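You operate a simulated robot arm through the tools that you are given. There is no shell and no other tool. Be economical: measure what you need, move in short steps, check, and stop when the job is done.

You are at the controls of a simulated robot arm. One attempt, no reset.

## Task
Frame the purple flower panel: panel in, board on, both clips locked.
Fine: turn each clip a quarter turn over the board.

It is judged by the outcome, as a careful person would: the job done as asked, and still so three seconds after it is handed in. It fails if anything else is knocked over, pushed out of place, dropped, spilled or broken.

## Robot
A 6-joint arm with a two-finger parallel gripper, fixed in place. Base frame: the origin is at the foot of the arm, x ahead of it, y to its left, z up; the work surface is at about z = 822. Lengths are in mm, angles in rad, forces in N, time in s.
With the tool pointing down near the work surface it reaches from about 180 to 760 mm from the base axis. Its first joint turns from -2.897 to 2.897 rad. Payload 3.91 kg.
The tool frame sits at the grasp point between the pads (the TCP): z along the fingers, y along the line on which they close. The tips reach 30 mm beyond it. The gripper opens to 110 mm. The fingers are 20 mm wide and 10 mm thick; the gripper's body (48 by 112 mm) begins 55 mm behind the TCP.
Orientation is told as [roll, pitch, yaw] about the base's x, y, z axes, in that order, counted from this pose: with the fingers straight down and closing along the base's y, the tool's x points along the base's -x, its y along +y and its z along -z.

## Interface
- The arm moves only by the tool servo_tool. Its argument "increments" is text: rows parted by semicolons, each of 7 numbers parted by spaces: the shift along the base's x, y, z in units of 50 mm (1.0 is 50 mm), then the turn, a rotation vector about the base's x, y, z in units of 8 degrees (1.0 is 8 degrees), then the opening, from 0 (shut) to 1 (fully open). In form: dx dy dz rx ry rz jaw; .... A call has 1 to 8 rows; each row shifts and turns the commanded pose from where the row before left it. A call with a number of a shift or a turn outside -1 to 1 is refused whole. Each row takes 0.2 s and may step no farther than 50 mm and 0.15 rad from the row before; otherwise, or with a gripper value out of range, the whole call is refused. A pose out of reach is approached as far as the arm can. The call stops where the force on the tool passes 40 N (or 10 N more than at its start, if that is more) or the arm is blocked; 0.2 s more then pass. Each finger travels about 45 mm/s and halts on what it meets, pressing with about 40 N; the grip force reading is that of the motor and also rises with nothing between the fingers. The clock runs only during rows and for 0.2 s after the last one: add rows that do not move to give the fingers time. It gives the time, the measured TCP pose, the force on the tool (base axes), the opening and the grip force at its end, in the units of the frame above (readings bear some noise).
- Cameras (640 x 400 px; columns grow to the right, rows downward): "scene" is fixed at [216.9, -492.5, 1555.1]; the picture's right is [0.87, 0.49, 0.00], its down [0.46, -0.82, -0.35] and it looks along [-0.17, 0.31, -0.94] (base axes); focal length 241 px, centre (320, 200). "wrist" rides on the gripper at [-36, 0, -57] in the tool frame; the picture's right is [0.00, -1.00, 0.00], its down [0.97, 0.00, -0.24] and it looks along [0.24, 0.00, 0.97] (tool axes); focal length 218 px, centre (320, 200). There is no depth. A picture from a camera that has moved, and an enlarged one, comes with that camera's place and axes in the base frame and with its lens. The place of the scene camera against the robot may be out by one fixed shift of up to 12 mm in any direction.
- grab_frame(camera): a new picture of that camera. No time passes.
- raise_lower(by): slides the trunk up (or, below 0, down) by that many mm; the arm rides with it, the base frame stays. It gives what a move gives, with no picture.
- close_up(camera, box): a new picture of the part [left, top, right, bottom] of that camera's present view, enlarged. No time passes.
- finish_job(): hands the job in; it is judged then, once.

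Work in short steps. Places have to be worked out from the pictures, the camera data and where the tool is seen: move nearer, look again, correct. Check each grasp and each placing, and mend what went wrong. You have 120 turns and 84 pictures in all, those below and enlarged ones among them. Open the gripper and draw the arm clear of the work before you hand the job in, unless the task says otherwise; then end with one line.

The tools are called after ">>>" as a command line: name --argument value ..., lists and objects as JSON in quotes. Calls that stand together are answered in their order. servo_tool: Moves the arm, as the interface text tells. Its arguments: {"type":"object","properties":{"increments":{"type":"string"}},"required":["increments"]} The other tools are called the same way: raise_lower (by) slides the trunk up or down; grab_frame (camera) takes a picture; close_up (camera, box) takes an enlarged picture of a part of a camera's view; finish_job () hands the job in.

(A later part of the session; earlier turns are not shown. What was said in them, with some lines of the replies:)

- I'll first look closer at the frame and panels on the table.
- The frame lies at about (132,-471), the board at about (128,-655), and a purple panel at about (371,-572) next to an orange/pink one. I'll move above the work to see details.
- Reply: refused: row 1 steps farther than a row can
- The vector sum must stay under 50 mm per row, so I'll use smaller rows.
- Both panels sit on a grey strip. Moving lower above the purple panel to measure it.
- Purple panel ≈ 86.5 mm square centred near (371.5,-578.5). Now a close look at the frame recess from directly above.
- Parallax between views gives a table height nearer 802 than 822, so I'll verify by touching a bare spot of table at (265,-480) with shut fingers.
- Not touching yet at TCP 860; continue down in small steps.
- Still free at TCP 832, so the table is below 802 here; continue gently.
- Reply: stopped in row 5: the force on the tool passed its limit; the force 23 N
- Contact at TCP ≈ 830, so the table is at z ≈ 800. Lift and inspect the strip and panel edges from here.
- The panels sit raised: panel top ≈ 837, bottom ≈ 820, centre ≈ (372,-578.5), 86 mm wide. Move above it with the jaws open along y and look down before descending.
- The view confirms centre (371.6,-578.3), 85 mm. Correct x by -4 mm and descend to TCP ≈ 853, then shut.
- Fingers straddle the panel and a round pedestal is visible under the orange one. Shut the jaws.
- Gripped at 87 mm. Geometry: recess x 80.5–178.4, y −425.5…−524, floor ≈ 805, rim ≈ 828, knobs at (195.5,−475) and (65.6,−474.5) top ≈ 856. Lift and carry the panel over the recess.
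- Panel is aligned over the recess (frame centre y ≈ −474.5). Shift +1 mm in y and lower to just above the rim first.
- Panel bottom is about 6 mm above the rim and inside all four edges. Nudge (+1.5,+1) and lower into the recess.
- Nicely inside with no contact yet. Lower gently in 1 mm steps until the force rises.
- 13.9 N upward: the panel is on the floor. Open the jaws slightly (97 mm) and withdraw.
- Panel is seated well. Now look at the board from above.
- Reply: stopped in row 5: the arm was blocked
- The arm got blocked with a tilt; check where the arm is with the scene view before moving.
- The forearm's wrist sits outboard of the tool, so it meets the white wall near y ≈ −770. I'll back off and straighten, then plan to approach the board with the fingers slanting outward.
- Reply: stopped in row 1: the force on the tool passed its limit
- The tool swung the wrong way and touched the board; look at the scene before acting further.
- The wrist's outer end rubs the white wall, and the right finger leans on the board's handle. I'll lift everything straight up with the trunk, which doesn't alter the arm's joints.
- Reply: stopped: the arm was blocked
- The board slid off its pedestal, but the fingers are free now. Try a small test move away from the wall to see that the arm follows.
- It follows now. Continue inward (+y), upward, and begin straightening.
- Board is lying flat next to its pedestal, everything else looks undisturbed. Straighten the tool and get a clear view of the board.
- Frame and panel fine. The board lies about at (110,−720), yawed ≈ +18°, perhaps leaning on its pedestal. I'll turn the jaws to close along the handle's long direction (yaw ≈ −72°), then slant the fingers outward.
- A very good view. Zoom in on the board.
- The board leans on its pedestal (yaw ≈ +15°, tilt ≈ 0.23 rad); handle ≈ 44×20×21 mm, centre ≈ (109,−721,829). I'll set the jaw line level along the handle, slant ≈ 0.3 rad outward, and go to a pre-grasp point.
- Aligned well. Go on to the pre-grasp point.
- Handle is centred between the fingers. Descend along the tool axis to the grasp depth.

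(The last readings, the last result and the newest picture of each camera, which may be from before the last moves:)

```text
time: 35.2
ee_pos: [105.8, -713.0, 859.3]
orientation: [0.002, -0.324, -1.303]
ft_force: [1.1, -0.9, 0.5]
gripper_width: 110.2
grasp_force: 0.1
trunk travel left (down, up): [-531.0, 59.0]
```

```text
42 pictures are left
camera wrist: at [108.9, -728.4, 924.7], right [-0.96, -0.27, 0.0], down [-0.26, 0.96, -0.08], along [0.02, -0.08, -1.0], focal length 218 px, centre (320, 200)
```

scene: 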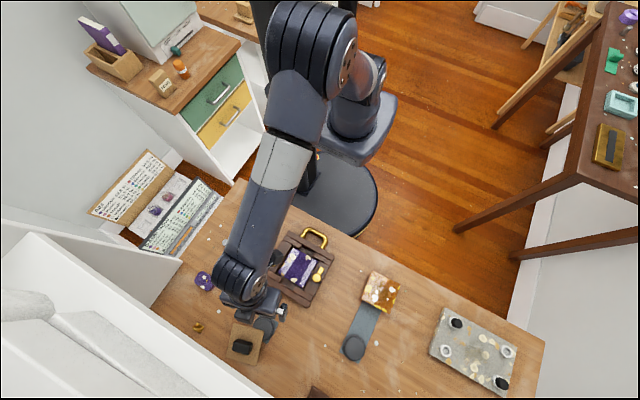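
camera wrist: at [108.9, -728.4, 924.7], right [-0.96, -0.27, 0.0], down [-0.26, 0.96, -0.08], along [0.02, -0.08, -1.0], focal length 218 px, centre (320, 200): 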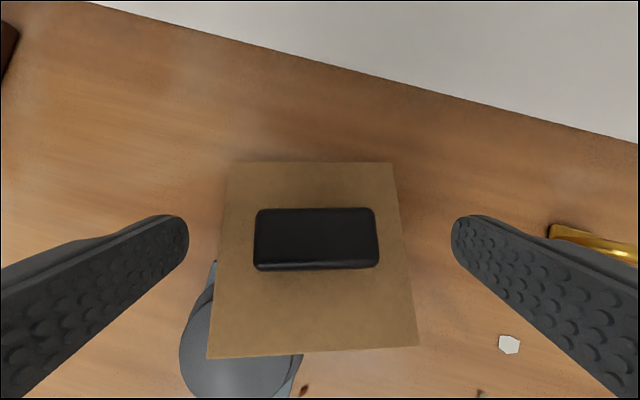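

Go 4 mm deeper, then close on the handle.

>>> servo_tool --increments "0.01 -0.02 -0.08 0 0 0 1; 0 0 0 0 0 0 0.3; 0 0 0 0 0 0 0.3; 0 0 0 0 0 0 0.3; 0 0 0 0 0 0 0.3; 0 0 0 0 0 0 0.3; 0 0 0 0 0 0 0.3"

>>> grab_frame --camera "wrist"

```text
time: 36.9
ee_pos: [106.6, -715.4, 855.6]
orientation: [0.002, -0.323, -1.304]
ft_force: [0.3, -0.6, 0.2]
gripper_width: 68.0
grasp_force: 40.2
trunk travel left (down, up): [-531.0, 59.0]
```

```text
41 pictures are left
camera wrist: at [109.7, -729.1, 920.5], right [-0.96, -0.27, 0.0], down [-0.26, 0.96, -0.08], along [0.02, -0.08, -1.0], focal length 218 px, centre (320, 200)
```

wrist: 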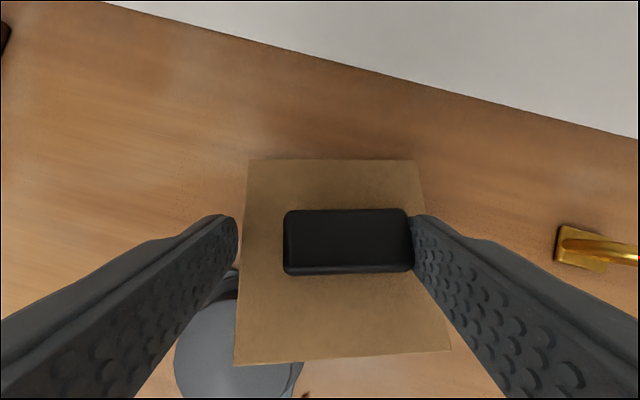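

The left finger caught the board's raised left edge instead of clearing it (68 mm), shifting the board ~13 mm. Open, back off, and look again.

>>> servo_tool --increments "0 0 0 0 0 0 0.9; 0 0 0 0 0 0 0.9; 0 0 0 0 0 0 0.9; -0.01 0.06 0.2 0 0 0 0.9; -0.27 0.0 0.2 0 0 0 0.9; 0 0 0 0 0 0 0.9"

>>> grab_frame --camera "wrist"

>>> close_up --camera "scene" --box '[190, 280, 310, 390]'

```text
time: 38.2
ee_pos: [90.9, -709.8, 874.6]
orientation: [0.002, -0.324, -1.303]
ft_force: [-0.3, -0.1, 0.2]
gripper_width: 98.9
grasp_force: 0.0
trunk travel left (down, up): [-531.0, 59.0]
```

```text
40 pictures are left
camera wrist: at [95.0, -725.3, 940.6], right [-0.96, -0.27, 0.0], down [-0.26, 0.96, -0.08], along [0.02, -0.08, -1.0], focal length 218 px, centre (320, 200)
```

wrist: 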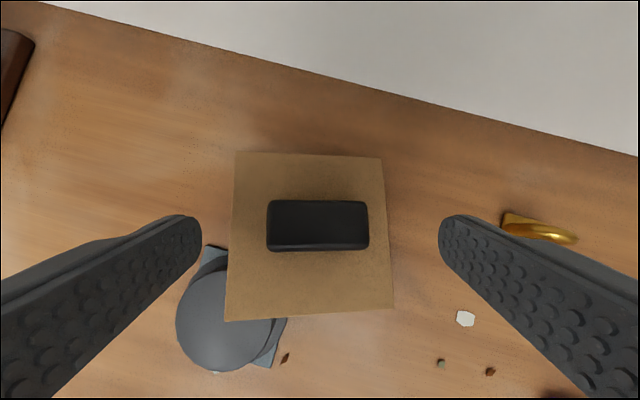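

```text
3.64 times, centred on (250, 335) of scene
camera zoom: at [216.9, -492.5, 1555.1], right [0.87, 0.49, 0.0], down [0.46, -0.82, -0.35], along [-0.17, 0.31, -0.94], focal length 876 px, centre (574, -291)
```

zoom: 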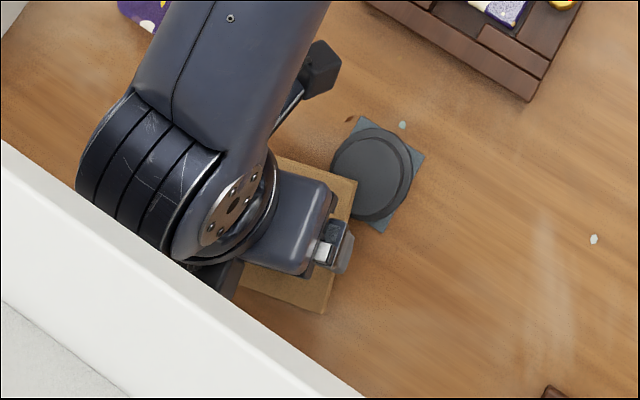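

The board is also raised on its left side by ≈ 0.15 rad, so I'll roll the jaw line to match, recentre, and check before closing.

>>> servo_tool --increments "0 0 0 0.13 -0.5 0 0.9; 0 0 0 0.13 -0.5 0 0.9; 0.03 -0.06 -0.2 0 0 0 0.9; 0.03 -0.05 -0.18 0 0 0 0.9; 0 0 0 0 0 0 0.9"

>>> grab_frame --camera "wrist"

```text
time: 39.5
ee_pos: [94.5, -715.2, 856.9]
orientation: [0.154, -0.321, -1.353]
ft_force: [0.4, 0.8, 0.8]
gripper_width: 99.2
grasp_force: 0.1
trunk travel left (down, up): [-531.0, 59.0]
```

```text
38 pictures are left
camera wrist: at [89.6, -733.1, 920.9], right [-0.95, -0.26, -0.15], down [-0.25, 0.96, -0.08], along [0.16, -0.04, -0.99], focal length 218 px, centre (320, 200)
```

wrist: 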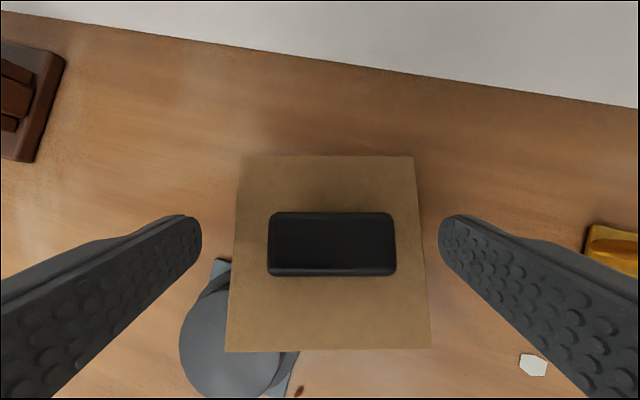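

Tilt now matches; handle is ~4.5 mm right of centre and the tips ≈ 7 mm above the board. Recentre and close.

>>> servo_tool --increments "-0.087 -0.024 -0.014 0 0 0 0.9; 0 0 0 0 0 0 0.3; 0 0 0 0 0 0 0.3; 0 0 0 0 0 0 0.3; 0 0 0 0 0 0 0.3; 0 0 0 0 0 0 0.3; 0 0 0 0 0 0 0.3"

>>> grab_frame --camera "wrist"

```text
time: 41.0
ee_pos: [91.0, -717.1, 855.9]
orientation: [0.153, -0.321, -1.353]
ft_force: [0.4, -0.9, 0.8]
gripper_width: 46.7
grasp_force: 40.0
trunk travel left (down, up): [-531.0, 59.0]
```

```text
37 pictures are left
camera wrist: at [84.4, -734.9, 920.5], right [-0.95, -0.26, -0.15], down [-0.25, 0.96, -0.08], along [0.16, -0.04, -0.99], focal length 218 px, centre (320, 200)
```

wrist: 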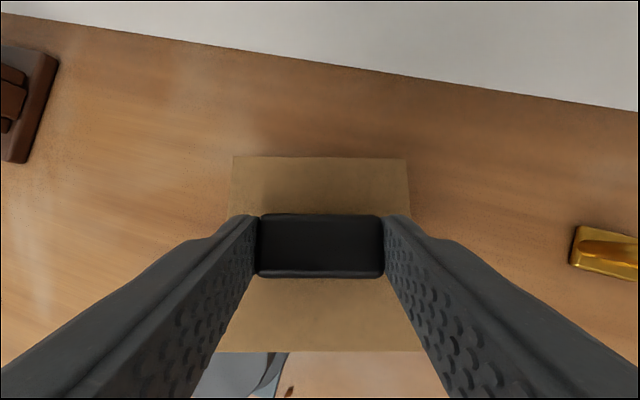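

Gripped at 46.7 mm. Lift gently and move inward.

>>> servo_tool --increments "0 0.05 0.3 0 0 0 0.3; 0 0.15 0.5 0 0 0 0.3; 0 0.3 0.5 0 0 0 0.3; 0.1 0.6 0.3 0 0 0 0.3; 0.1 0.8 0.1 0 0 0 0.3; 0 0 0 0 0 0 0.3; 0 0 0 0 0 0 0.3"

>>> grab_frame --camera "wrist"

>>> grab_frame --camera "scene"

```text
time: 42.6
ee_pos: [102.6, -622.9, 942.1]
orientation: [0.153, -0.322, -1.352]
ft_force: [0.9, -0.5, -0.2]
gripper_width: 46.8
grasp_force: 40.0
trunk travel left (down, up): [-531.0, 59.0]
```

```text
36 pictures are left
camera wrist: at [96.6, -640.4, 1007.4], right [-0.95, -0.26, -0.15], down [-0.25, 0.96, -0.08], along [0.16, -0.04, -0.99], focal length 218 px, centre (320, 200)
```

wrist: 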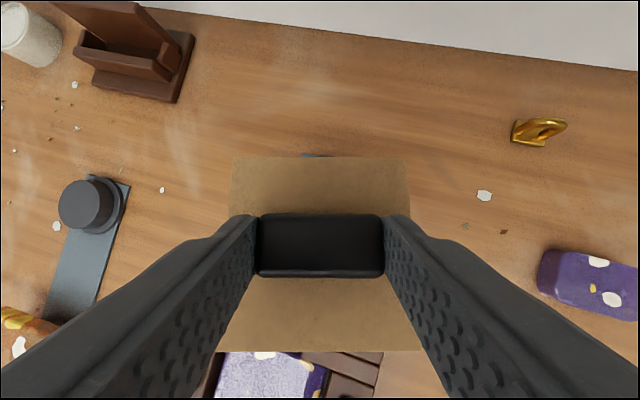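

```text
35 pictures are left
```

scene: 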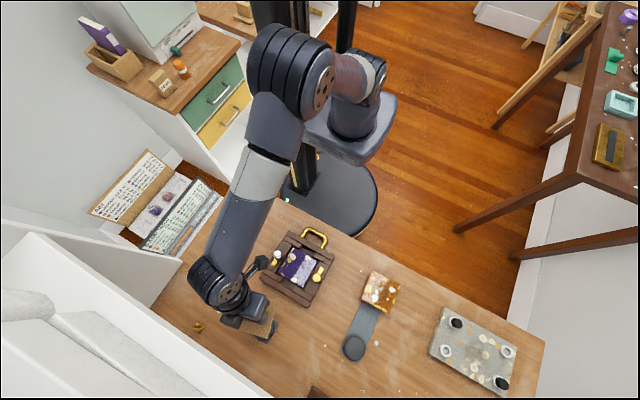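

Board is held rigidly. Its plane needs levelling by (−0.14, +0.12) rad and yaw −0.27; apply and re-check.

>>> servo_tool --increments "0 0 0.2 -0.5 0.43 0 0.3; 0 0 0.2 -0.5 0.43 0 0.3; 0 0 0 0 0 -1 0.3; 0 0 0 0 0 -0.96 0.3; 0 0 0 0 0 0 0.3; 0 0 0 0 0 0 0.3"

>>> grab_frame --camera "wrist"

```text
time: 44.0
ee_pos: [100.4, -622.1, 962.1]
orientation: [-0.008, -0.428, -1.565]
ft_force: [0.2, 0.2, -0.6]
gripper_width: 46.8
grasp_force: 40.0
trunk travel left (down, up): [-531.0, 59.0]
```

```text
34 pictures are left
camera wrist: at [101.5, -630.1, 1029.0], right [-1.0, 0.0, 0.01], down [0.0, 0.98, -0.18], along [-0.01, -0.18, -0.98], focal length 218 px, centre (320, 200)
```

wrist: 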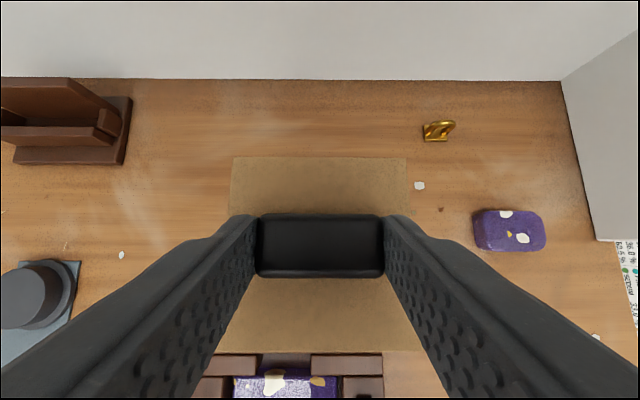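

Board is level and square now (board centre ≈ TCP + (0,−5,−34)). Carry it over the recess at hover height.

>>> servo_tool --increments "0.145 0.5 0 0 0 0 0.3; 0.145 0.75 0 0 0 0 0.3; 0.145 0.75 -0.2 0 0 0 0.3; 0.145 0.75 -0.2 0 0 0 0.3; 0 0.3 -0.24 0 0 0 0.3; 0 0 0 0 0 0 0.3; 0 0 0 0 0 0 0.3"

>>> grab_frame --camera "wrist"

>>> close_up --camera "scene" --box '[230, 210, 370, 330]'

```text
time: 45.6
ee_pos: [126.5, -469.0, 930.8]
orientation: [-0.007, -0.428, -1.567]
ft_force: [0.3, -0.4, -0.4]
gripper_width: 46.8
grasp_force: 40.1
trunk travel left (down, up): [-531.0, 59.0]
```

```text
33 pictures are left
camera wrist: at [126.8, -479.3, 997.0], right [-1.0, 0.0, 0.01], down [0.0, 0.98, -0.18], along [-0.01, -0.18, -0.98], focal length 218 px, centre (320, 200)
```

wrist: 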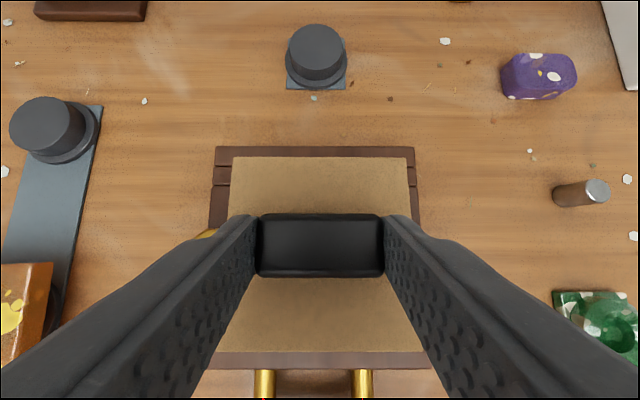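

```text
3.33 times, centred on (300, 270) of scene
camera zoom: at [216.9, -492.5, 1555.1], right [0.87, 0.49, 0.0], down [0.46, -0.82, -0.35], along [-0.17, 0.31, -0.94], focal length 803 px, centre (387, -33)
```

zoom: 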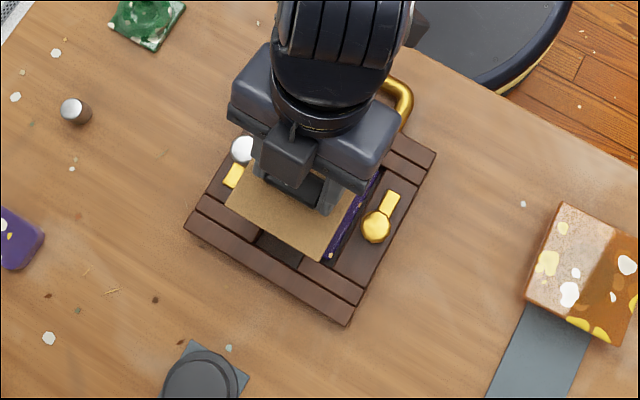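

Frame is unmoved; board needs ≈ +2.5 mm in x. Lower to just above the rim and check.

>>> servo_tool --increments "0.05 0 -0.4 0 0 0 0.3; 0 0 -0.4 0 0 0 0.3; 0 0 -0.16 0 0 0 0.3; 0 0 0 0 0 0 0.3; 0 0 0 0 0 0 0.3"

>>> grab_frame --camera "wrist"

>>> close_up --camera "scene" --box '[260, 230, 350, 310]'

```text
time: 46.9
ee_pos: [131.2, -469.2, 882.5]
orientation: [-0.006, -0.428, -1.564]
ft_force: [-0.6, -0.5, -0.1]
gripper_width: 46.6
grasp_force: 39.9
trunk travel left (down, up): [-531.0, 59.0]
```

```text
31 pictures are left
camera wrist: at [130.1, -479.2, 948.1], right [-1.0, 0.0, 0.01], down [0.0, 0.98, -0.18], along [-0.01, -0.18, -0.98], focal length 218 px, centre (320, 200)
```

wrist: 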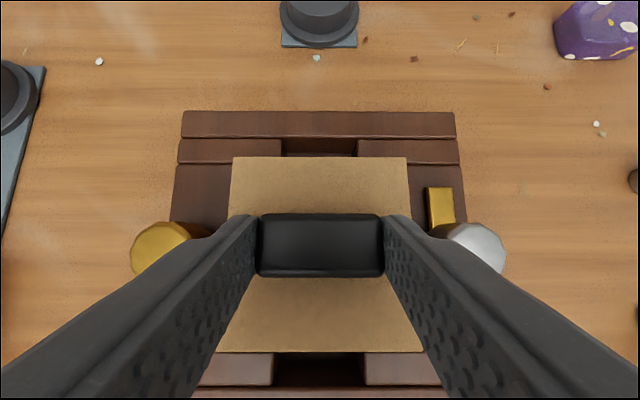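

```text
5.00 times, centred on (305, 270) of scene
camera zoom: at [216.9, -492.5, 1555.1], right [0.87, 0.49, 0.0], down [0.46, -0.82, -0.35], along [-0.17, 0.31, -0.94], focal length 1205 px, centre (395, -150)
```

zoom: 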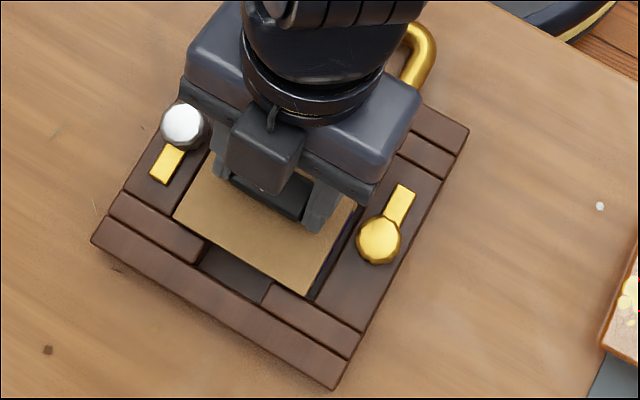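

Well aligned in x; shift +2 mm in y and lower carefully to contact.

>>> servo_tool --increments "-0.01 0.04 -0.08 0 0 0 0.3; 0 0 -0.08 0 0 0 0.3; 0 0 -0.06 0 0 0 0.3; 0 0 -0.04 0 0 0 0.3; 0 0 -0.02 0 0 0 0.3; 0 0 0 0 0 0 0.3"

>>> grab_frame --camera "wrist"

```text
time: 48.2
ee_pos: [129.4, -466.8, 868.3]
orientation: [-0.007, -0.428, -1.565]
ft_force: [-0.8, 0.7, -0.2]
gripper_width: 46.7
grasp_force: 39.7
trunk travel left (down, up): [-531.0, 59.0]
```

```text
29 pictures are left
camera wrist: at [130.1, -476.9, 933.9], right [-1.0, 0.0, 0.01], down [0.0, 0.98, -0.18], along [-0.01, -0.18, -0.98], focal length 218 px, centre (320, 200)
```

wrist: 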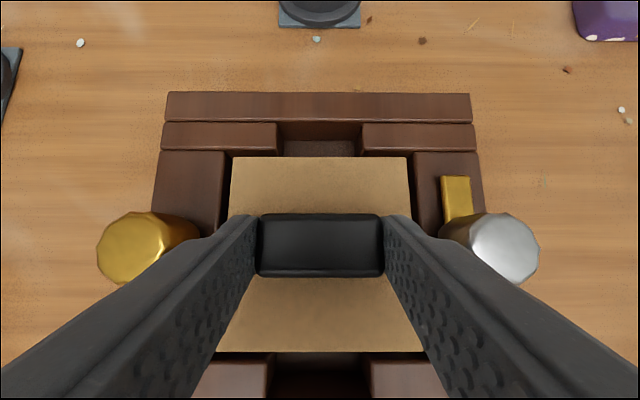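

Board sits inside all edges with visible gaps. Keep lowering in 1 mm steps to contact.

>>> servo_tool --increments "0 -0.01 -0.03 0 0 0 0.3; 0 0 -0.03 0 0 0 0.3; 0 0 -0.03 0 0 0 0.3; 0 0 -0.02 0 0 0 0.3; 0 0 0 0 0 0 0.3"

```text
time: 49.5
ee_pos: [130.7, -467.6, 865.6]
orientation: [-0.005, -0.433, -1.565]
ft_force: [-1.5, 0.2, 22.8]
gripper_width: 46.5
grasp_force: 39.6
trunk travel left (down, up): [-531.0, 59.0]
```

Contact (22.8 N) at about the expected height; check the view before release.

>>> close_up --camera "wrist" --box '[140, 80, 500, 400]'

```text
1.25 times, centred on (320, 240) of wrist
camera zoom: at [130.5, -477.6, 930.7], right [-1.0, 0.0, 0.0], down [0.0, 0.98, -0.19], along [0.0, -0.19, -0.98], focal length 273 px, centre (320, 150)
```

zoom: 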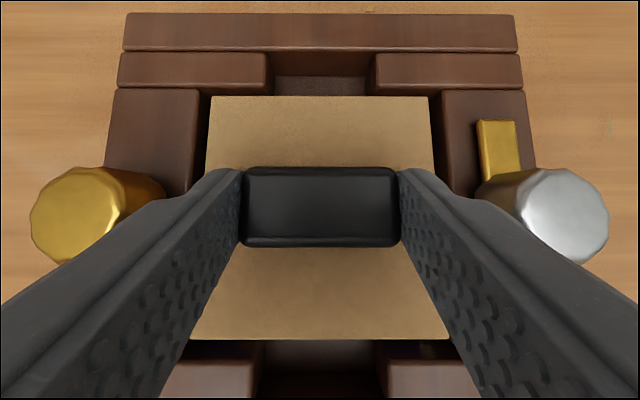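

Board is inside the recess on the panel. Open slightly and withdraw along the tool axis.

>>> servo_tool --increments "0 0 0.04 0 0 0 0.56; 0 0 0 0 0 0 0.56; 0 0 0 0 0 0 0.56; 0 0.1 0.22 0 0 0 0.56; 0 0.2 0.44 0 0 0 0.56; 0 0.3 0.7 0 0 0 0.56; 0 0 0.8 0 0 0 0.56; 0 0 0 0 0 0 0.56"

>>> grab_frame --camera "wrist"

```text
time: 51.2
ee_pos: [127.4, -437.2, 971.5]
orientation: [-0.007, -0.427, -1.565]
ft_force: [0.5, 0.9, -0.3]
gripper_width: 61.6
grasp_force: 0.1
trunk travel left (down, up): [-531.0, 59.0]
```

```text
27 pictures are left
camera wrist: at [127.9, -445.7, 1039.0], right [-1.0, 0.0, 0.01], down [0.0, 0.98, -0.18], along [-0.01, -0.18, -0.98], focal length 218 px, centre (320, 200)
```

wrist: 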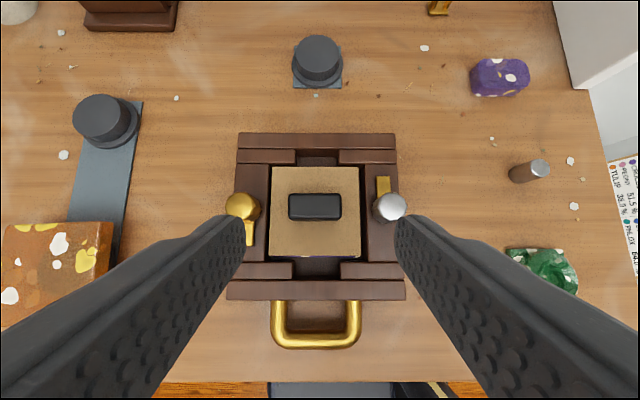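

Board seated. Now straighten the tool (jaws along x) and hover over the gold knob at about (195.5,−475).

>>> servo_tool --increments "0 0 0 0.77 0 0 0.6; 0.34 -0.19 0 0.77 0 0 0.6; 0.34 -0.19 0 0.77 0 0 0.6; 0.34 -0.19 0 0.75 0 0 0.6; 0.34 -0.19 0 0 0 -0.04 0.6; 0 0 0 0 0 0 0.6; 0 0 0 0 0 0 0.6"

>>> grab_frame --camera "wrist"

```text
time: 52.9
ee_pos: [198.9, -473.3, 974.0]
orientation: [-0.006, 0.0, -1.57]
ft_force: [0.2, 0.2, 0.6]
gripper_width: 66.1
grasp_force: 0.0
trunk travel left (down, up): [-531.0, 59.0]
```

```text
26 pictures are left
camera wrist: at [197.9, -509.5, 1030.8], right [-1.0, 0.0, 0.01], down [0.0, 0.97, 0.24], along [-0.01, 0.24, -0.97], focal length 218 px, centre (320, 200)
```

wrist: 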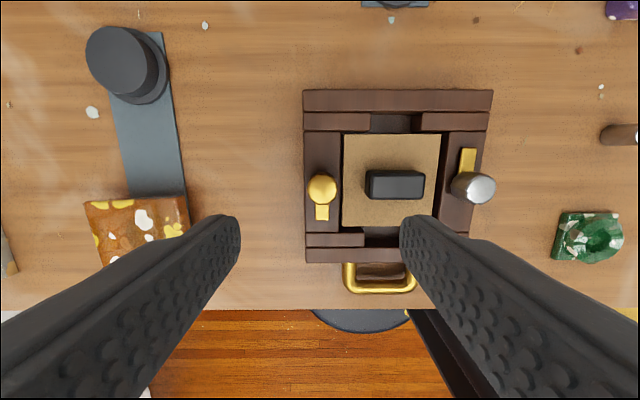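

>>> close_up --camera "wrist" --box '[290, 80, 510, 270]'

```text
2.11 times, centred on (400, 175) of wrist
camera zoom: at [197.9, -509.5, 1030.8], right [-1.0, 0.0, 0.01], down [0.0, 0.97, 0.24], along [-0.01, 0.24, -0.97], focal length 460 px, centre (152, 253)
```

zoom: 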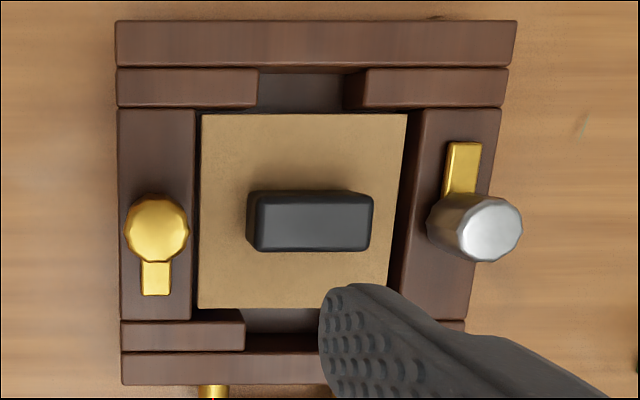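

Knob diameter ≈ 24 mm, top ≈ 856, lever ends 36 mm from the axis. Narrow jaws to 44 mm (to stay clear of the black handle) and descend over the gold knob in two stages.

>>> servo_tool --increments "-0.06 -0.06 -0.6 0 0 0 0.4; 0 0 -0.6 0 0 0 0.4; 0 0 -0.2 0 0 0 0.4; 0 0 0 0 0 0 0.4; 0 0 0 0 0 0 0.4"

>>> grab_frame --camera "wrist"

```text
time: 54.0
ee_pos: [194.4, -477.0, 903.1]
orientation: [-0.006, -0.003, -1.572]
ft_force: [-0.1, -0.5, 0.2]
gripper_width: 44.0
grasp_force: 0.1
trunk travel left (down, up): [-531.0, 59.0]
```

```text
24 pictures are left
camera wrist: at [193.9, -512.9, 959.3], right [-1.0, 0.0, 0.01], down [0.0, 0.97, 0.24], along [-0.01, 0.24, -0.97], focal length 218 px, centre (320, 200)
```

wrist: 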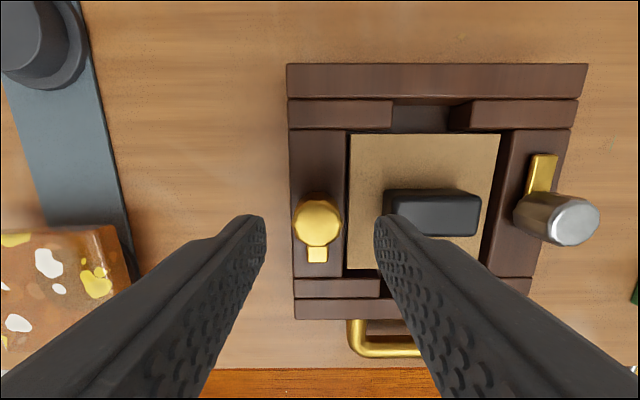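

Centred within 1 mm. Narrow a bit more for clearance to the handle and descend to TCP ≈ 871.

>>> servo_tool --increments "0 0.015 0 0 0 0 0.33; 0 0 -0.2 0 0 0 0.33; 0 0 -0.24 0 0 0 0.33; 0 0 -0.2 0 0 0 0.33; 0 0 0 0 0 0 0.33"

>>> grab_frame --camera "wrist"

```text
time: 55.2
ee_pos: [195.7, -478.3, 869.3]
orientation: [-0.004, 0.001, -1.572]
ft_force: [-0.4, 0.3, -0.5]
gripper_width: 36.1
grasp_force: 0.2
trunk travel left (down, up): [-531.0, 59.0]
```

```text
23 pictures are left
camera wrist: at [195.2, -514.0, 925.4], right [-1.0, 0.0, 0.01], down [0.0, 0.97, 0.24], along [-0.01, 0.24, -0.97], focal length 218 px, centre (320, 200)
```

wrist: 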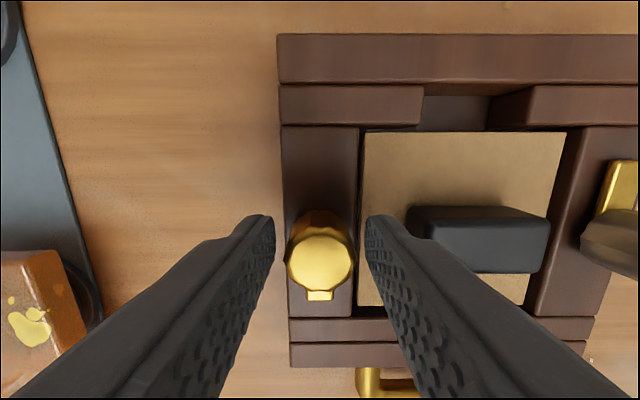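

Close on the gold knob.

>>> servo_tool --increments "0 0.03 0 0 0 0 0.33; 0 0 0 0 0 0 0.12; 0 0 0 0 0 0 0.12; 0 0 0 0 0 0 0.12"

```text
time: 56.2
ee_pos: [195.5, -475.4, 869.9]
orientation: [-0.004, -0.001, -1.572]
ft_force: [-0.8, 0.7, 1.2]
gripper_width: 23.7
grasp_force: 40.0
trunk travel left (down, up): [-531.0, 59.0]
```

Gripped (23.7 mm). Turn +8° at a time, four rows first.

>>> servo_tool --increments "0 0 0 0 0 1 0.12; 0 0 0 0 0 1 0.12; 0 0 0 0 0 1 0.12; 0 0 0 0 0 1 0.12; 0 0 0 0 0 0 0.12"

>>> close_up --camera "wrist" --box '[180, 80, 500, 320]'

```text
time: 57.5
ee_pos: [195.7, -475.8, 869.8]
orientation: [-0.005, 0.001, -1.012]
ft_force: [-1.3, -0.7, -1.4]
gripper_width: 23.8
grasp_force: 39.7
trunk travel left (down, up): [-531.0, 59.0]
```

```text
1.67 times, centred on (340, 200) of wrist
camera zoom: at [214.5, -506.4, 926.7], right [-0.85, -0.53, 0.01], down [-0.51, 0.82, 0.24], along [-0.13, 0.2, -0.97], focal length 364 px, centre (287, 200)
```

zoom: 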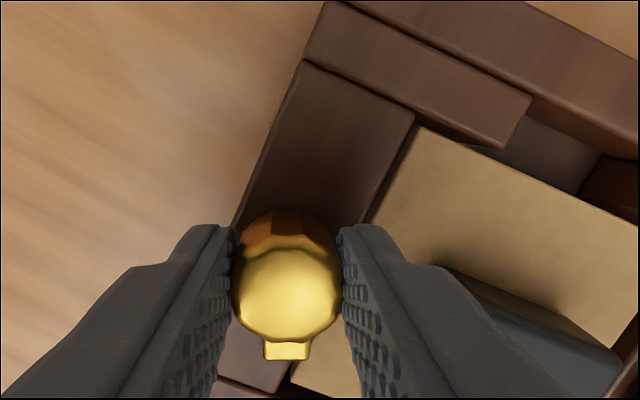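

The lever turns with the tool. Finish the quarter turn (58° more).

>>> servo_tool --increments "0 0 0 0 0 1 0.12; 0 0 0 0 0 1 0.12; 0 0 0 0 0 1 0.12; 0 0 0 0 0 1 0.12; 0 0 0 0 0 1 0.12; 0 0 0 0 0 1 0.12; 0 0 0 0 0 1 0.12; 0 0 0 0 0 0.25 0.12"

>>> grab_frame --camera "wrist"

```text
time: 59.2
ee_pos: [195.8, -474.1, 870.2]
orientation: [-0.006, 0.0, 0.001]
ft_force: [0.9, 4.1, -0.8]
gripper_width: 23.7
grasp_force: 39.7
trunk travel left (down, up): [-531.0, 59.0]
```

```text
21 pictures are left
camera wrist: at [231.2, -474.3, 926.7], right [0.0, -1.0, 0.0], down [-0.97, 0.0, 0.24], along [-0.24, -0.01, -0.97], focal length 218 px, centre (320, 200)
```

wrist: 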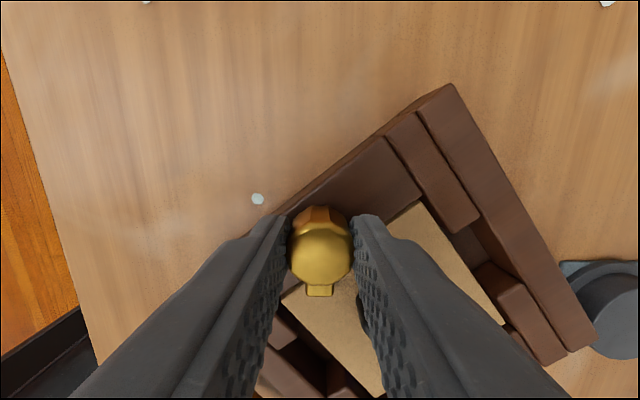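

The frame itself swung about 30° along with the knob during the second part. Inspect before continuing.

>>> close_up --camera "scene" --box '[220, 210, 380, 350]'

>>> close_up --camera "wrist" --box '[260, 180, 420, 320]'

```text
2.86 times, centred on (300, 280) of scene
camera zoom: at [216.9, -492.5, 1555.1], right [0.87, 0.49, 0.0], down [0.46, -0.82, -0.35], along [-0.17, 0.31, -0.94], focal length 689 px, centre (377, -29)
```

zoom: 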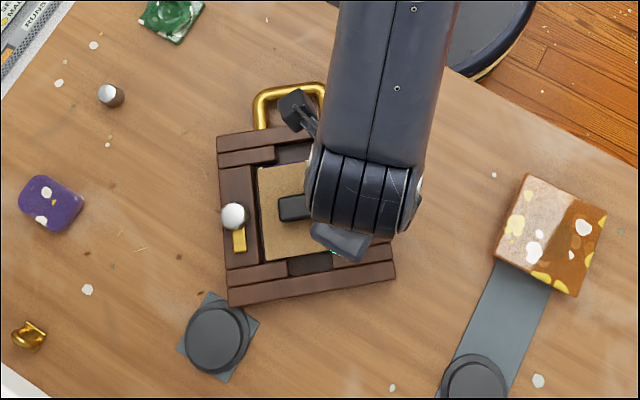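

```text
2.86 times, centred on (340, 250) of wrist
camera zoom: at [231.2, -474.3, 926.7], right [0.0, -1.0, 0.0], down [-0.97, 0.0, 0.24], along [-0.24, -0.01, -0.97], focal length 624 px, centre (263, 57)
```

zoom: 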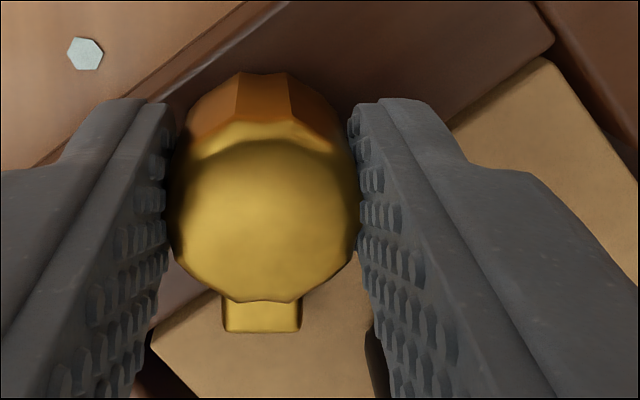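

The lever has passed over the board's edge, but I can't tell why the frame turned. Release, rise, and look.

>>> servo_tool --increments "0 0 0 0 0 0 0.3; 0 0 0 0 0 0 0.3; 0 0 0.4 0 0 0 0.3; 0 0 0.8 0 0 0 0.3; -0.5 0 0.6 0 0 0 0.3; 0 0 0.4 0 0 0 0.3; 0 0 0 0 0 0 0.3"

>>> close_up --camera "wrist" --box '[200, 80, 480, 320]'

```text
time: 60.9
ee_pos: [169.0, -474.9, 981.9]
orientation: [-0.006, -0.004, -0.002]
ft_force: [-0.1, 0.6, -0.4]
gripper_width: 33.0
grasp_force: 0.0
trunk travel left (down, up): [-531.0, 59.0]
```

```text
1.67 times, centred on (340, 200) of wrist
camera zoom: at [204.8, -474.1, 1038.7], right [0.0, -1.0, 0.01], down [-0.97, 0.0, 0.24], along [-0.24, -0.01, -0.97], focal length 364 px, centre (287, 200)
```

zoom: 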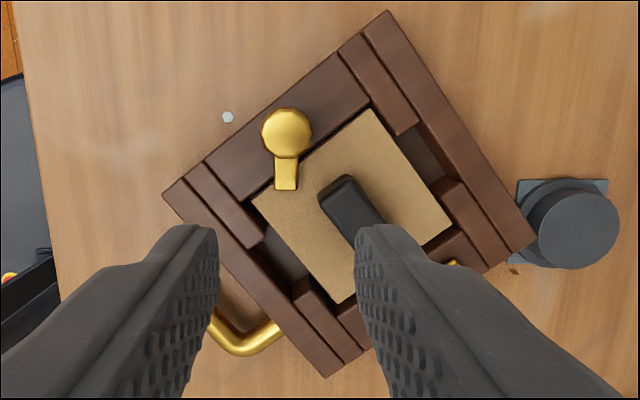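

The frame slips on the table while the knob turns (lever now ≈ 55° relative to the frame, lying over the board's edge). Pressing down on the knob should hold the frame by its corners while I turn slowly. Regrip the gold knob.

>>> servo_tool --increments "0.51 0 -0.6 0 0 0 0.33; 0 0 -0.8 0 0 0 0.33; 0 0 -0.6 0 0 0 0.33; 0 0 -0.26 0 0 0 0.33; 0 0 0 0 0 0 0.33; 0 0 0 0 0 0 0.12; 0 0 0 0 0 0 0.12; 0 0 0 0 0 0 0.12"

```text
time: 62.6
ee_pos: [197.8, -474.9, 866.9]
orientation: [-0.006, 0.001, 0.0]
ft_force: [1.7, 3.4, -0.7]
gripper_width: 24.1
grasp_force: 40.2
trunk travel left (down, up): [-531.0, 59.0]
```

Gripped. Press down a few mm and read the force.

>>> servo_tool --increments "-0.02 0 -0.04 0 0 0 0.1; 0 0 -0.04 0 0 0 0.1; 0 0 0 0 0 0 0.1"

```text
time: 63.5
ee_pos: [195.9, -475.6, 864.8]
orientation: [-0.01, 0.0, -0.002]
ft_force: [20.2, 10.8, 27.5]
gripper_width: 24.4
grasp_force: 39.8
trunk travel left (down, up): [-531.0, 59.0]
```

27 N of press is holding. Undo the small lateral shift and turn slowly.

>>> servo_tool --increments "0.02 0.01 0 0 0 0 0.1; 0 0 0 0 0 0.5 0.1; 0 0 0 0 0 0.5 0.1; 0 0 0 0 0 0.5 0.1; 0 0 0 0 0 0.5 0.1; 0 0 0 0 0 0.5 0.1; 0 0 0 0 0 0.5 0.1; 0 0 0 0 0 0 0.1"

>>> close_up --camera "wrist" --box '[160, 60, 520, 340]'

```text
time: 65.2
ee_pos: [196.8, -472.6, 864.3]
orientation: [-0.007, 0.0, 0.419]
ft_force: [8.8, 10.4, 29.3]
gripper_width: 24.0
grasp_force: 39.6
trunk travel left (down, up): [-531.0, 59.0]
```

```text
1.43 times, centred on (340, 200) of wrist
camera zoom: at [228.3, -458.6, 920.8], right [0.41, -0.91, 0.01], down [-0.89, -0.39, 0.24], along [-0.22, -0.1, -0.97], focal length 312 px, centre (291, 200)
```

zoom: 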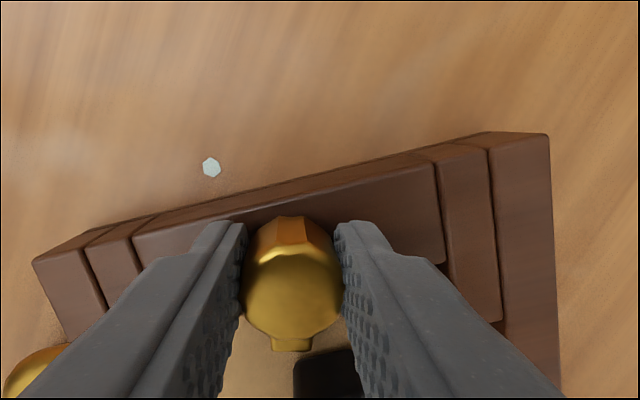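

Pressing works: the lever is now ≈ 76° relative to the frame. Turn the remaining ≈ 15°.

>>> servo_tool --increments "0 0 0 0 0 0.5 0.1; 0 0 0 0 0 0.5 0.1; 0 0 0 0 0 0.5 0.1; 0 0 0 0 0 0.4 0.1; 0 0 0 0 0 0 0.1"

>>> close_up --camera "wrist" --box '[160, 60, 520, 340]'

```text
time: 66.5
ee_pos: [195.1, -471.8, 864.3]
orientation: [-0.005, 0.0, 0.685]
ft_force: [8.9, 9.7, 18.1]
gripper_width: 24.1
grasp_force: 39.9
trunk travel left (down, up): [-531.0, 59.0]
```

```text
1.43 times, centred on (340, 200) of wrist
camera zoom: at [222.5, -450.1, 920.7], right [0.63, -0.78, 0.01], down [-0.75, -0.61, 0.24], along [-0.18, -0.16, -0.97], focal length 312 px, centre (291, 200)
```

zoom: 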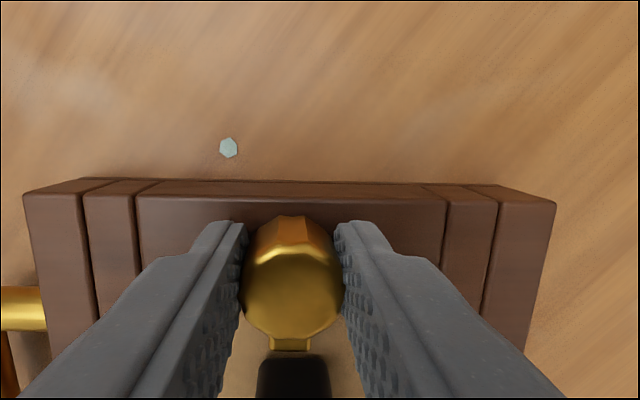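

The gold lever is now perpendicular to its rail, over the board. Release the press, open, rise, and turn the tool back while moving toward the silver knob (≈ (94,−554)).

>>> servo_tool --increments "0 0 0.06 0 0 0 0.1; 0 0 0 0 0 0 0.32; 0 0 0 0 0 0 0.32; 0 0 0.4 0 0 0 0.32; 0 0 0.9 0 0 0 0.32; 0 0 0.7 0 0 -1 0.32; -0.3 -0.2 0 0 0 -1 0.32; -0.3 -0.2 0 0 0 -1 0.32"

>>> servo_tool --increments "-0.3 -0.2 0 0 0 -1 0.36; -0.3 -0.2 0 0 0 -1 0.36; -0.3 -0.3 0 0 0 -1 0.36; -0.3 -0.3 0 0 0 -1 0.36; -0.2 -0.24 0 0 0 -1 0.36; 0 0 0 0 0 -1 0.36; 0 0 0 0 0 -1 0.36; 0 0 0 0 0 -1 0.36"

>>> grab_frame --camera "wrist"

```text
time: 68.2
ee_pos: [166.7, -497.2, 966.5]
orientation: [-0.006, -0.003, 0.262]
ft_force: [-0.5, 0.2, -1.0]
gripper_width: 35.2
grasp_force: 0.0
trunk travel left (down, up): [-531.0, 59.0]
```

```text
time: 70.0
ee_pos: [95.2, -558.3, 966.7]
orientation: [-0.006, -0.003, -0.853]
ft_force: [0.1, 0.8, 0.2]
gripper_width: 39.7
grasp_force: 0.0
trunk travel left (down, up): [-531.0, 59.0]
```

```text
15 pictures are left
camera wrist: at [119.5, -584.7, 1023.2], right [-0.75, -0.66, 0.01], down [-0.64, 0.73, 0.24], along [-0.16, 0.18, -0.97], focal length 218 px, centre (320, 200)
```

wrist: 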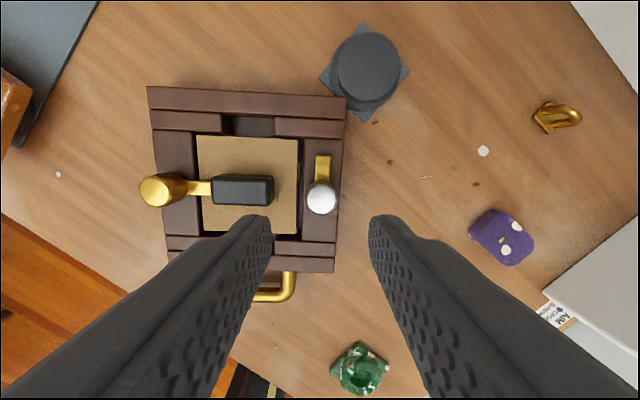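

Gold clip is properly over the board. Silver knob top is at ≈ (91.8,−554.9); descend over it.

>>> servo_tool --increments "-0.06 0.06 -0.6 0 0 0 0.33; 0 0 -0.6 0 0 -0.2 0.33; 0 0 -0.2 0 0 0 0.33; 0 0 0 0 0 0 0.33; 0 0 0 0 0 0 0.33"

>>> grab_frame --camera "wrist"

```text
time: 71.2
ee_pos: [94.6, -552.2, 895.4]
orientation: [-0.006, -0.001, -0.878]
ft_force: [0.8, 0.8, 0.1]
gripper_width: 36.5
grasp_force: 0.0
trunk travel left (down, up): [-531.0, 59.0]
```

```text
14 pictures are left
camera wrist: at [117.2, -579.3, 952.4], right [-0.77, -0.64, 0.01], down [-0.62, 0.75, 0.24], along [-0.16, 0.18, -0.97], focal length 218 px, centre (320, 200)
```

wrist: 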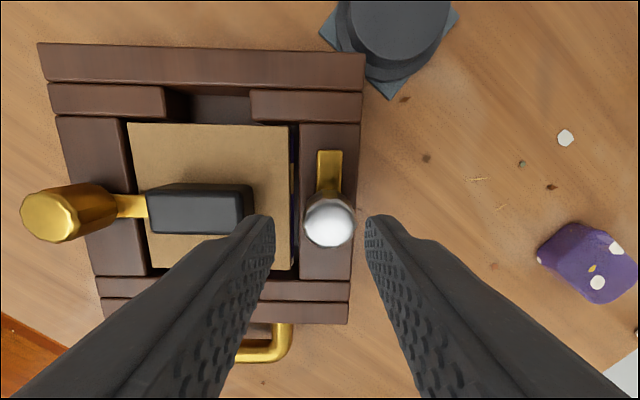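

Shift (−2.3,−4) to centre and descend.

>>> servo_tool --increments "-0.046 -0.08 0 0 0 0 0.33; 0 0 -0.2 0 0 0 0.33; 0 0 -0.2 0 0 0 0.33; 0 0 -0.14 0 0 0 0.33; 0 0 0 0 0 0 0.33"

>>> grab_frame --camera "wrist"

```text
time: 72.5
ee_pos: [90.2, -556.6, 869.9]
orientation: [-0.004, -0.003, -0.879]
ft_force: [0.0, 0.5, 0.0]
gripper_width: 36.4
grasp_force: 0.1
trunk travel left (down, up): [-531.0, 59.0]
```

```text
13 pictures are left
camera wrist: at [113.3, -584.5, 926.5], right [-0.77, -0.64, 0.01], down [-0.62, 0.75, 0.24], along [-0.16, 0.18, -0.97], focal length 218 px, centre (320, 200)
```

wrist: 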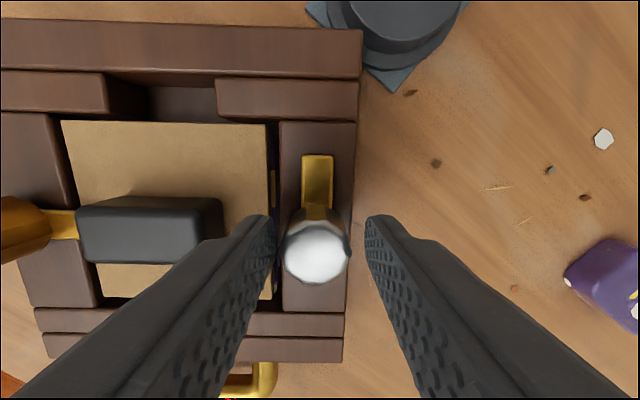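

Perfectly centred. Lower 3 mm, close, then press.

>>> servo_tool --increments "0 0 -0.06 0 0 0 0.33; 0 0 0 0 0 0 0.1; 0 0 0 0 0 0 0.1; 0 0 0 0 0 0 0.1; 0 0 -0.05 0 0 0 0.1; 0 0 -0.03 0 0 0 0.1; 0 0 0 0 0 0 0.1"

```text
time: 74.0
ee_pos: [90.7, -556.8, 866.1]
orientation: [-0.009, -0.007, -0.879]
ft_force: [4.0, 9.8, 33.4]
gripper_width: 24.1
grasp_force: 40.0
trunk travel left (down, up): [-531.0, 59.0]
```

33 N press. Turn slowly +32°.

>>> servo_tool --increments "0 0 0 0 0 0.5 0.1; 0 0 0 0 0 0.5 0.1; 0 0 0 0 0 0.5 0.1; 0 0 0 0 0 0.5 0.1; 0 0 0 0 0 0.5 0.1; 0 0 0 0 0 0.5 0.1; 0 0 0 0 0 0.5 0.1; 0 0 0 0 0 0.5 0.1"

>>> close_up --camera "wrist" --box '[100, 0, 540, 340]'

```text
time: 75.8
ee_pos: [91.1, -556.9, 865.5]
orientation: [-0.007, -0.002, -0.322]
ft_force: [8.5, 9.8, 30.9]
gripper_width: 23.8
grasp_force: 40.1
trunk travel left (down, up): [-531.0, 59.0]
```

```text
1.18 times, centred on (320, 170) of wrist
camera zoom: at [125.1, -567.2, 920.4], right [-0.31, -0.95, 0.01], down [-0.92, 0.31, 0.24], along [-0.23, 0.07, -0.97], focal length 257 px, centre (320, 235)
```

zoom: 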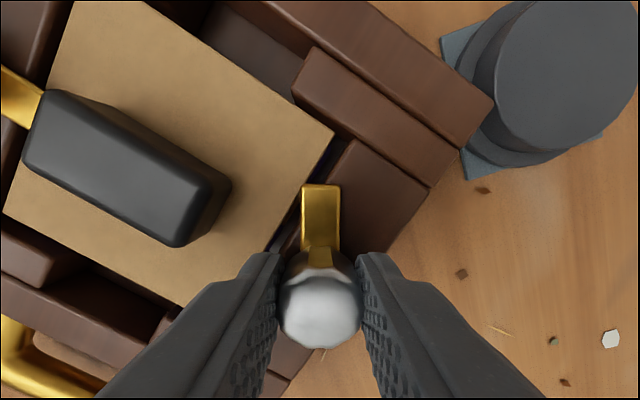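

The frame stays put now. Turn on at a moderate rate.

>>> servo_tool --increments "0 0 0 0 0 0.6 0.1; 0 0 0 0 0 0.6 0.1; 0 0 0 0 0 0.6 0.1; 0 0 0 0 0 0.6 0.1; 0 0 0 0 0 0.6 0.1; 0 0 0 0 0 0.6 0.1; 0 0 0 0 0 0.6 0.1; 0 0 0 0 0 0.6 0.1"

>>> close_up --camera "wrist" --box '[100, 0, 540, 340]'

```text
time: 77.7
ee_pos: [90.6, -554.8, 863.1]
orientation: [-0.006, 0.0, 0.35]
ft_force: [2.5, 16.8, 25.7]
gripper_width: 24.1
grasp_force: 40.1
trunk travel left (down, up): [-531.0, 59.0]
```

```text
1.18 times, centred on (320, 170) of wrist
camera zoom: at [124.2, -542.5, 920.1], right [0.34, -0.94, 0.01], down [-0.91, -0.33, 0.24], along [-0.22, -0.09, -0.97], focal length 257 px, centre (320, 235)
```

zoom: 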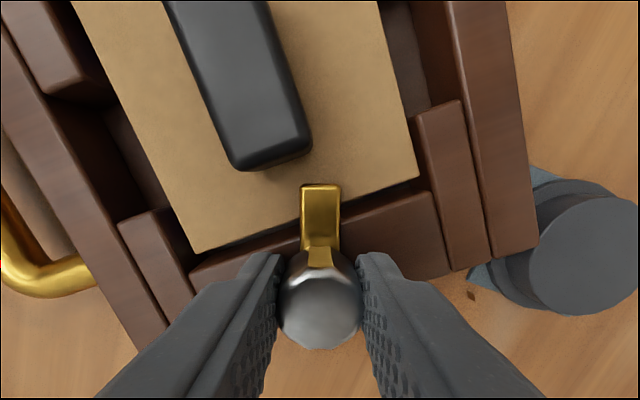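

Now ≈ 72° relative. Turn the last ≈ 19°.

>>> servo_tool --increments "0 0 0 0 0 0.5 0.1; 0 0 0 0 0 0.5 0.1; 0 0 0 0 0 0.5 0.1; 0 0 0 0 0 0.5 0.1; 0 0 0 0 0 0.4 0.1; 0 0 0 0 0 0 0.1"

>>> close_up --camera "wrist" --box '[100, 0, 540, 340]'

```text
time: 79.0
ee_pos: [89.5, -555.2, 862.8]
orientation: [-0.004, -0.002, 0.683]
ft_force: [-9.4, 20.4, 16.1]
gripper_width: 23.8
grasp_force: 40.0
trunk travel left (down, up): [-531.0, 59.0]
```

```text
1.18 times, centred on (320, 170) of wrist
camera zoom: at [116.7, -532.6, 920.1], right [0.63, -0.78, 0.01], down [-0.75, -0.61, 0.24], along [-0.18, -0.16, -0.97], focal length 257 px, centre (320, 235)
```

zoom: 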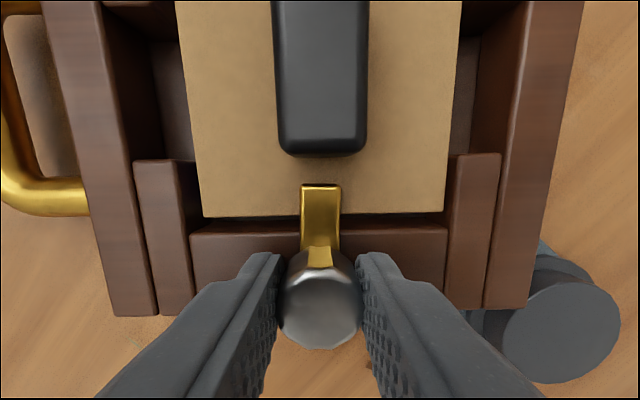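

Silver lever is now square to its rail, over the board. Release and rise.

>>> servo_tool --increments "0 0 0.05 0 0 0 0.1; 0 0 0 0 0 0 0.32; 0 0 0 0 0 0 0.32; 0 0 0.4 0 0 0 0.32; 0 0 0.9 0 0 0 0.32; 0 0 0.9 0 0 0 0.32; 0.5 0.4 0.5 0 0 0 0.32; 0 0 0 0 0 0 0.32"

>>> grab_frame --camera "wrist"

```text
time: 80.8
ee_pos: [114.9, -536.8, 1000.0]
orientation: [-0.003, 0.001, 0.685]
ft_force: [-0.3, 0.1, 0.6]
gripper_width: 35.3
grasp_force: 0.1
trunk travel left (down, up): [-531.0, 59.0]
```

```text
9 pictures are left
camera wrist: at [142.8, -514.1, 1056.8], right [0.63, -0.78, 0.01], down [-0.75, -0.61, 0.24], along [-0.18, -0.16, -0.97], focal length 218 px, centre (320, 200)
```

wrist: 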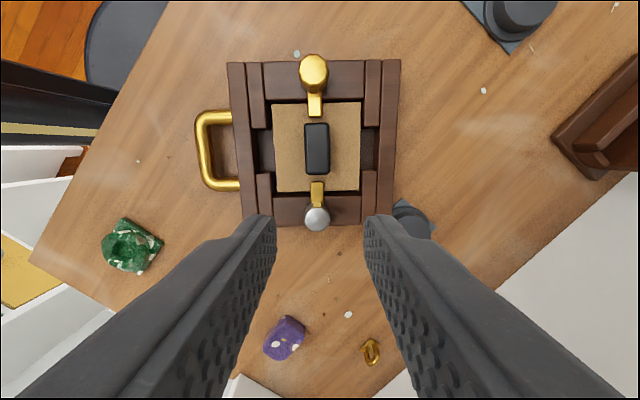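

Both levers point over the board. Open the jaws, draw the arm up and away, and take a final look.

>>> servo_tool --increments "0 0.3 0.8 0 0 0 0.6; 0 0.3 0.8 0 0 0 1; 0 0.6 0.6 0 0 -0.5 1; -0.3 0.8 0.4 0 0 -1 1; -0.3 0.8 0.2 0 0 -1 1; -0.3 0.8 0 0 0 -1 1; -0.3 0.7 0 0 0 -1 1; 0 0 0 0 0 0 1"

>>> grab_frame --camera "scene"

>>> close_up --camera "scene" --box '[170, 200, 370, 360]'

```text
time: 82.7
ee_pos: [55.2, -324.2, 1141.4]
orientation: [-0.005, -0.001, 0.055]
ft_force: [-0.3, 0.0, 0.6]
gripper_width: 109.9
grasp_force: 0.0
trunk travel left (down, up): [-531.0, 59.0]
```

```text
8 pictures are left
```

scene: 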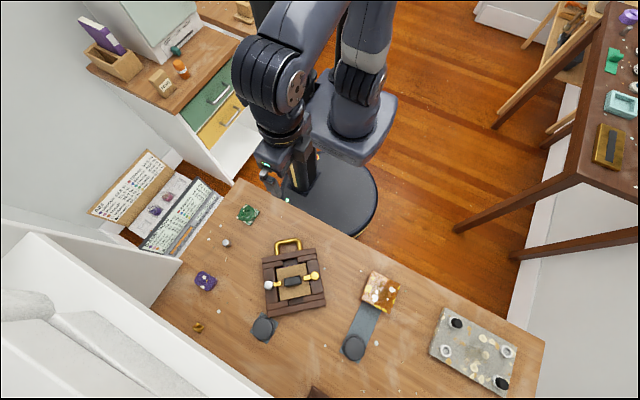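

```text
2.50 times, centred on (270, 280) of scene
camera zoom: at [216.9, -492.5, 1555.1], right [0.87, 0.49, 0.0], down [0.46, -0.82, -0.35], along [-0.17, 0.31, -0.94], focal length 602 px, centre (445, 0)
```

zoom: 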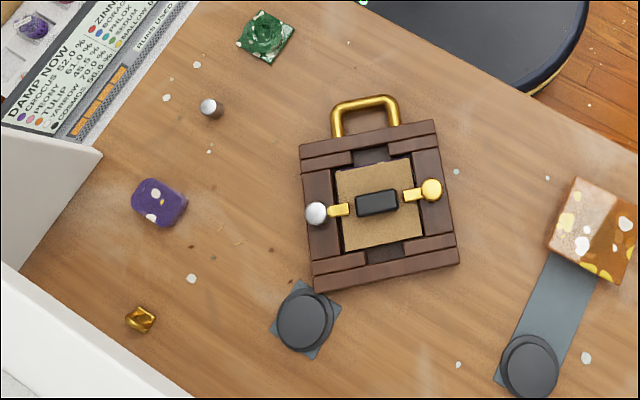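

The panel and board are in the frame and both levers lie square over the board. The other objects are where they started, and the arm is clear, so I'm handing it in.

>>> finish_job

```text
The job is handed in.
```

I put the purple panel in the frame, set the board on it and turned both clips a quarter turn over the board; along the way the board was knocked off its stand and recovered, and the frame ended up turned about 39° on the table.
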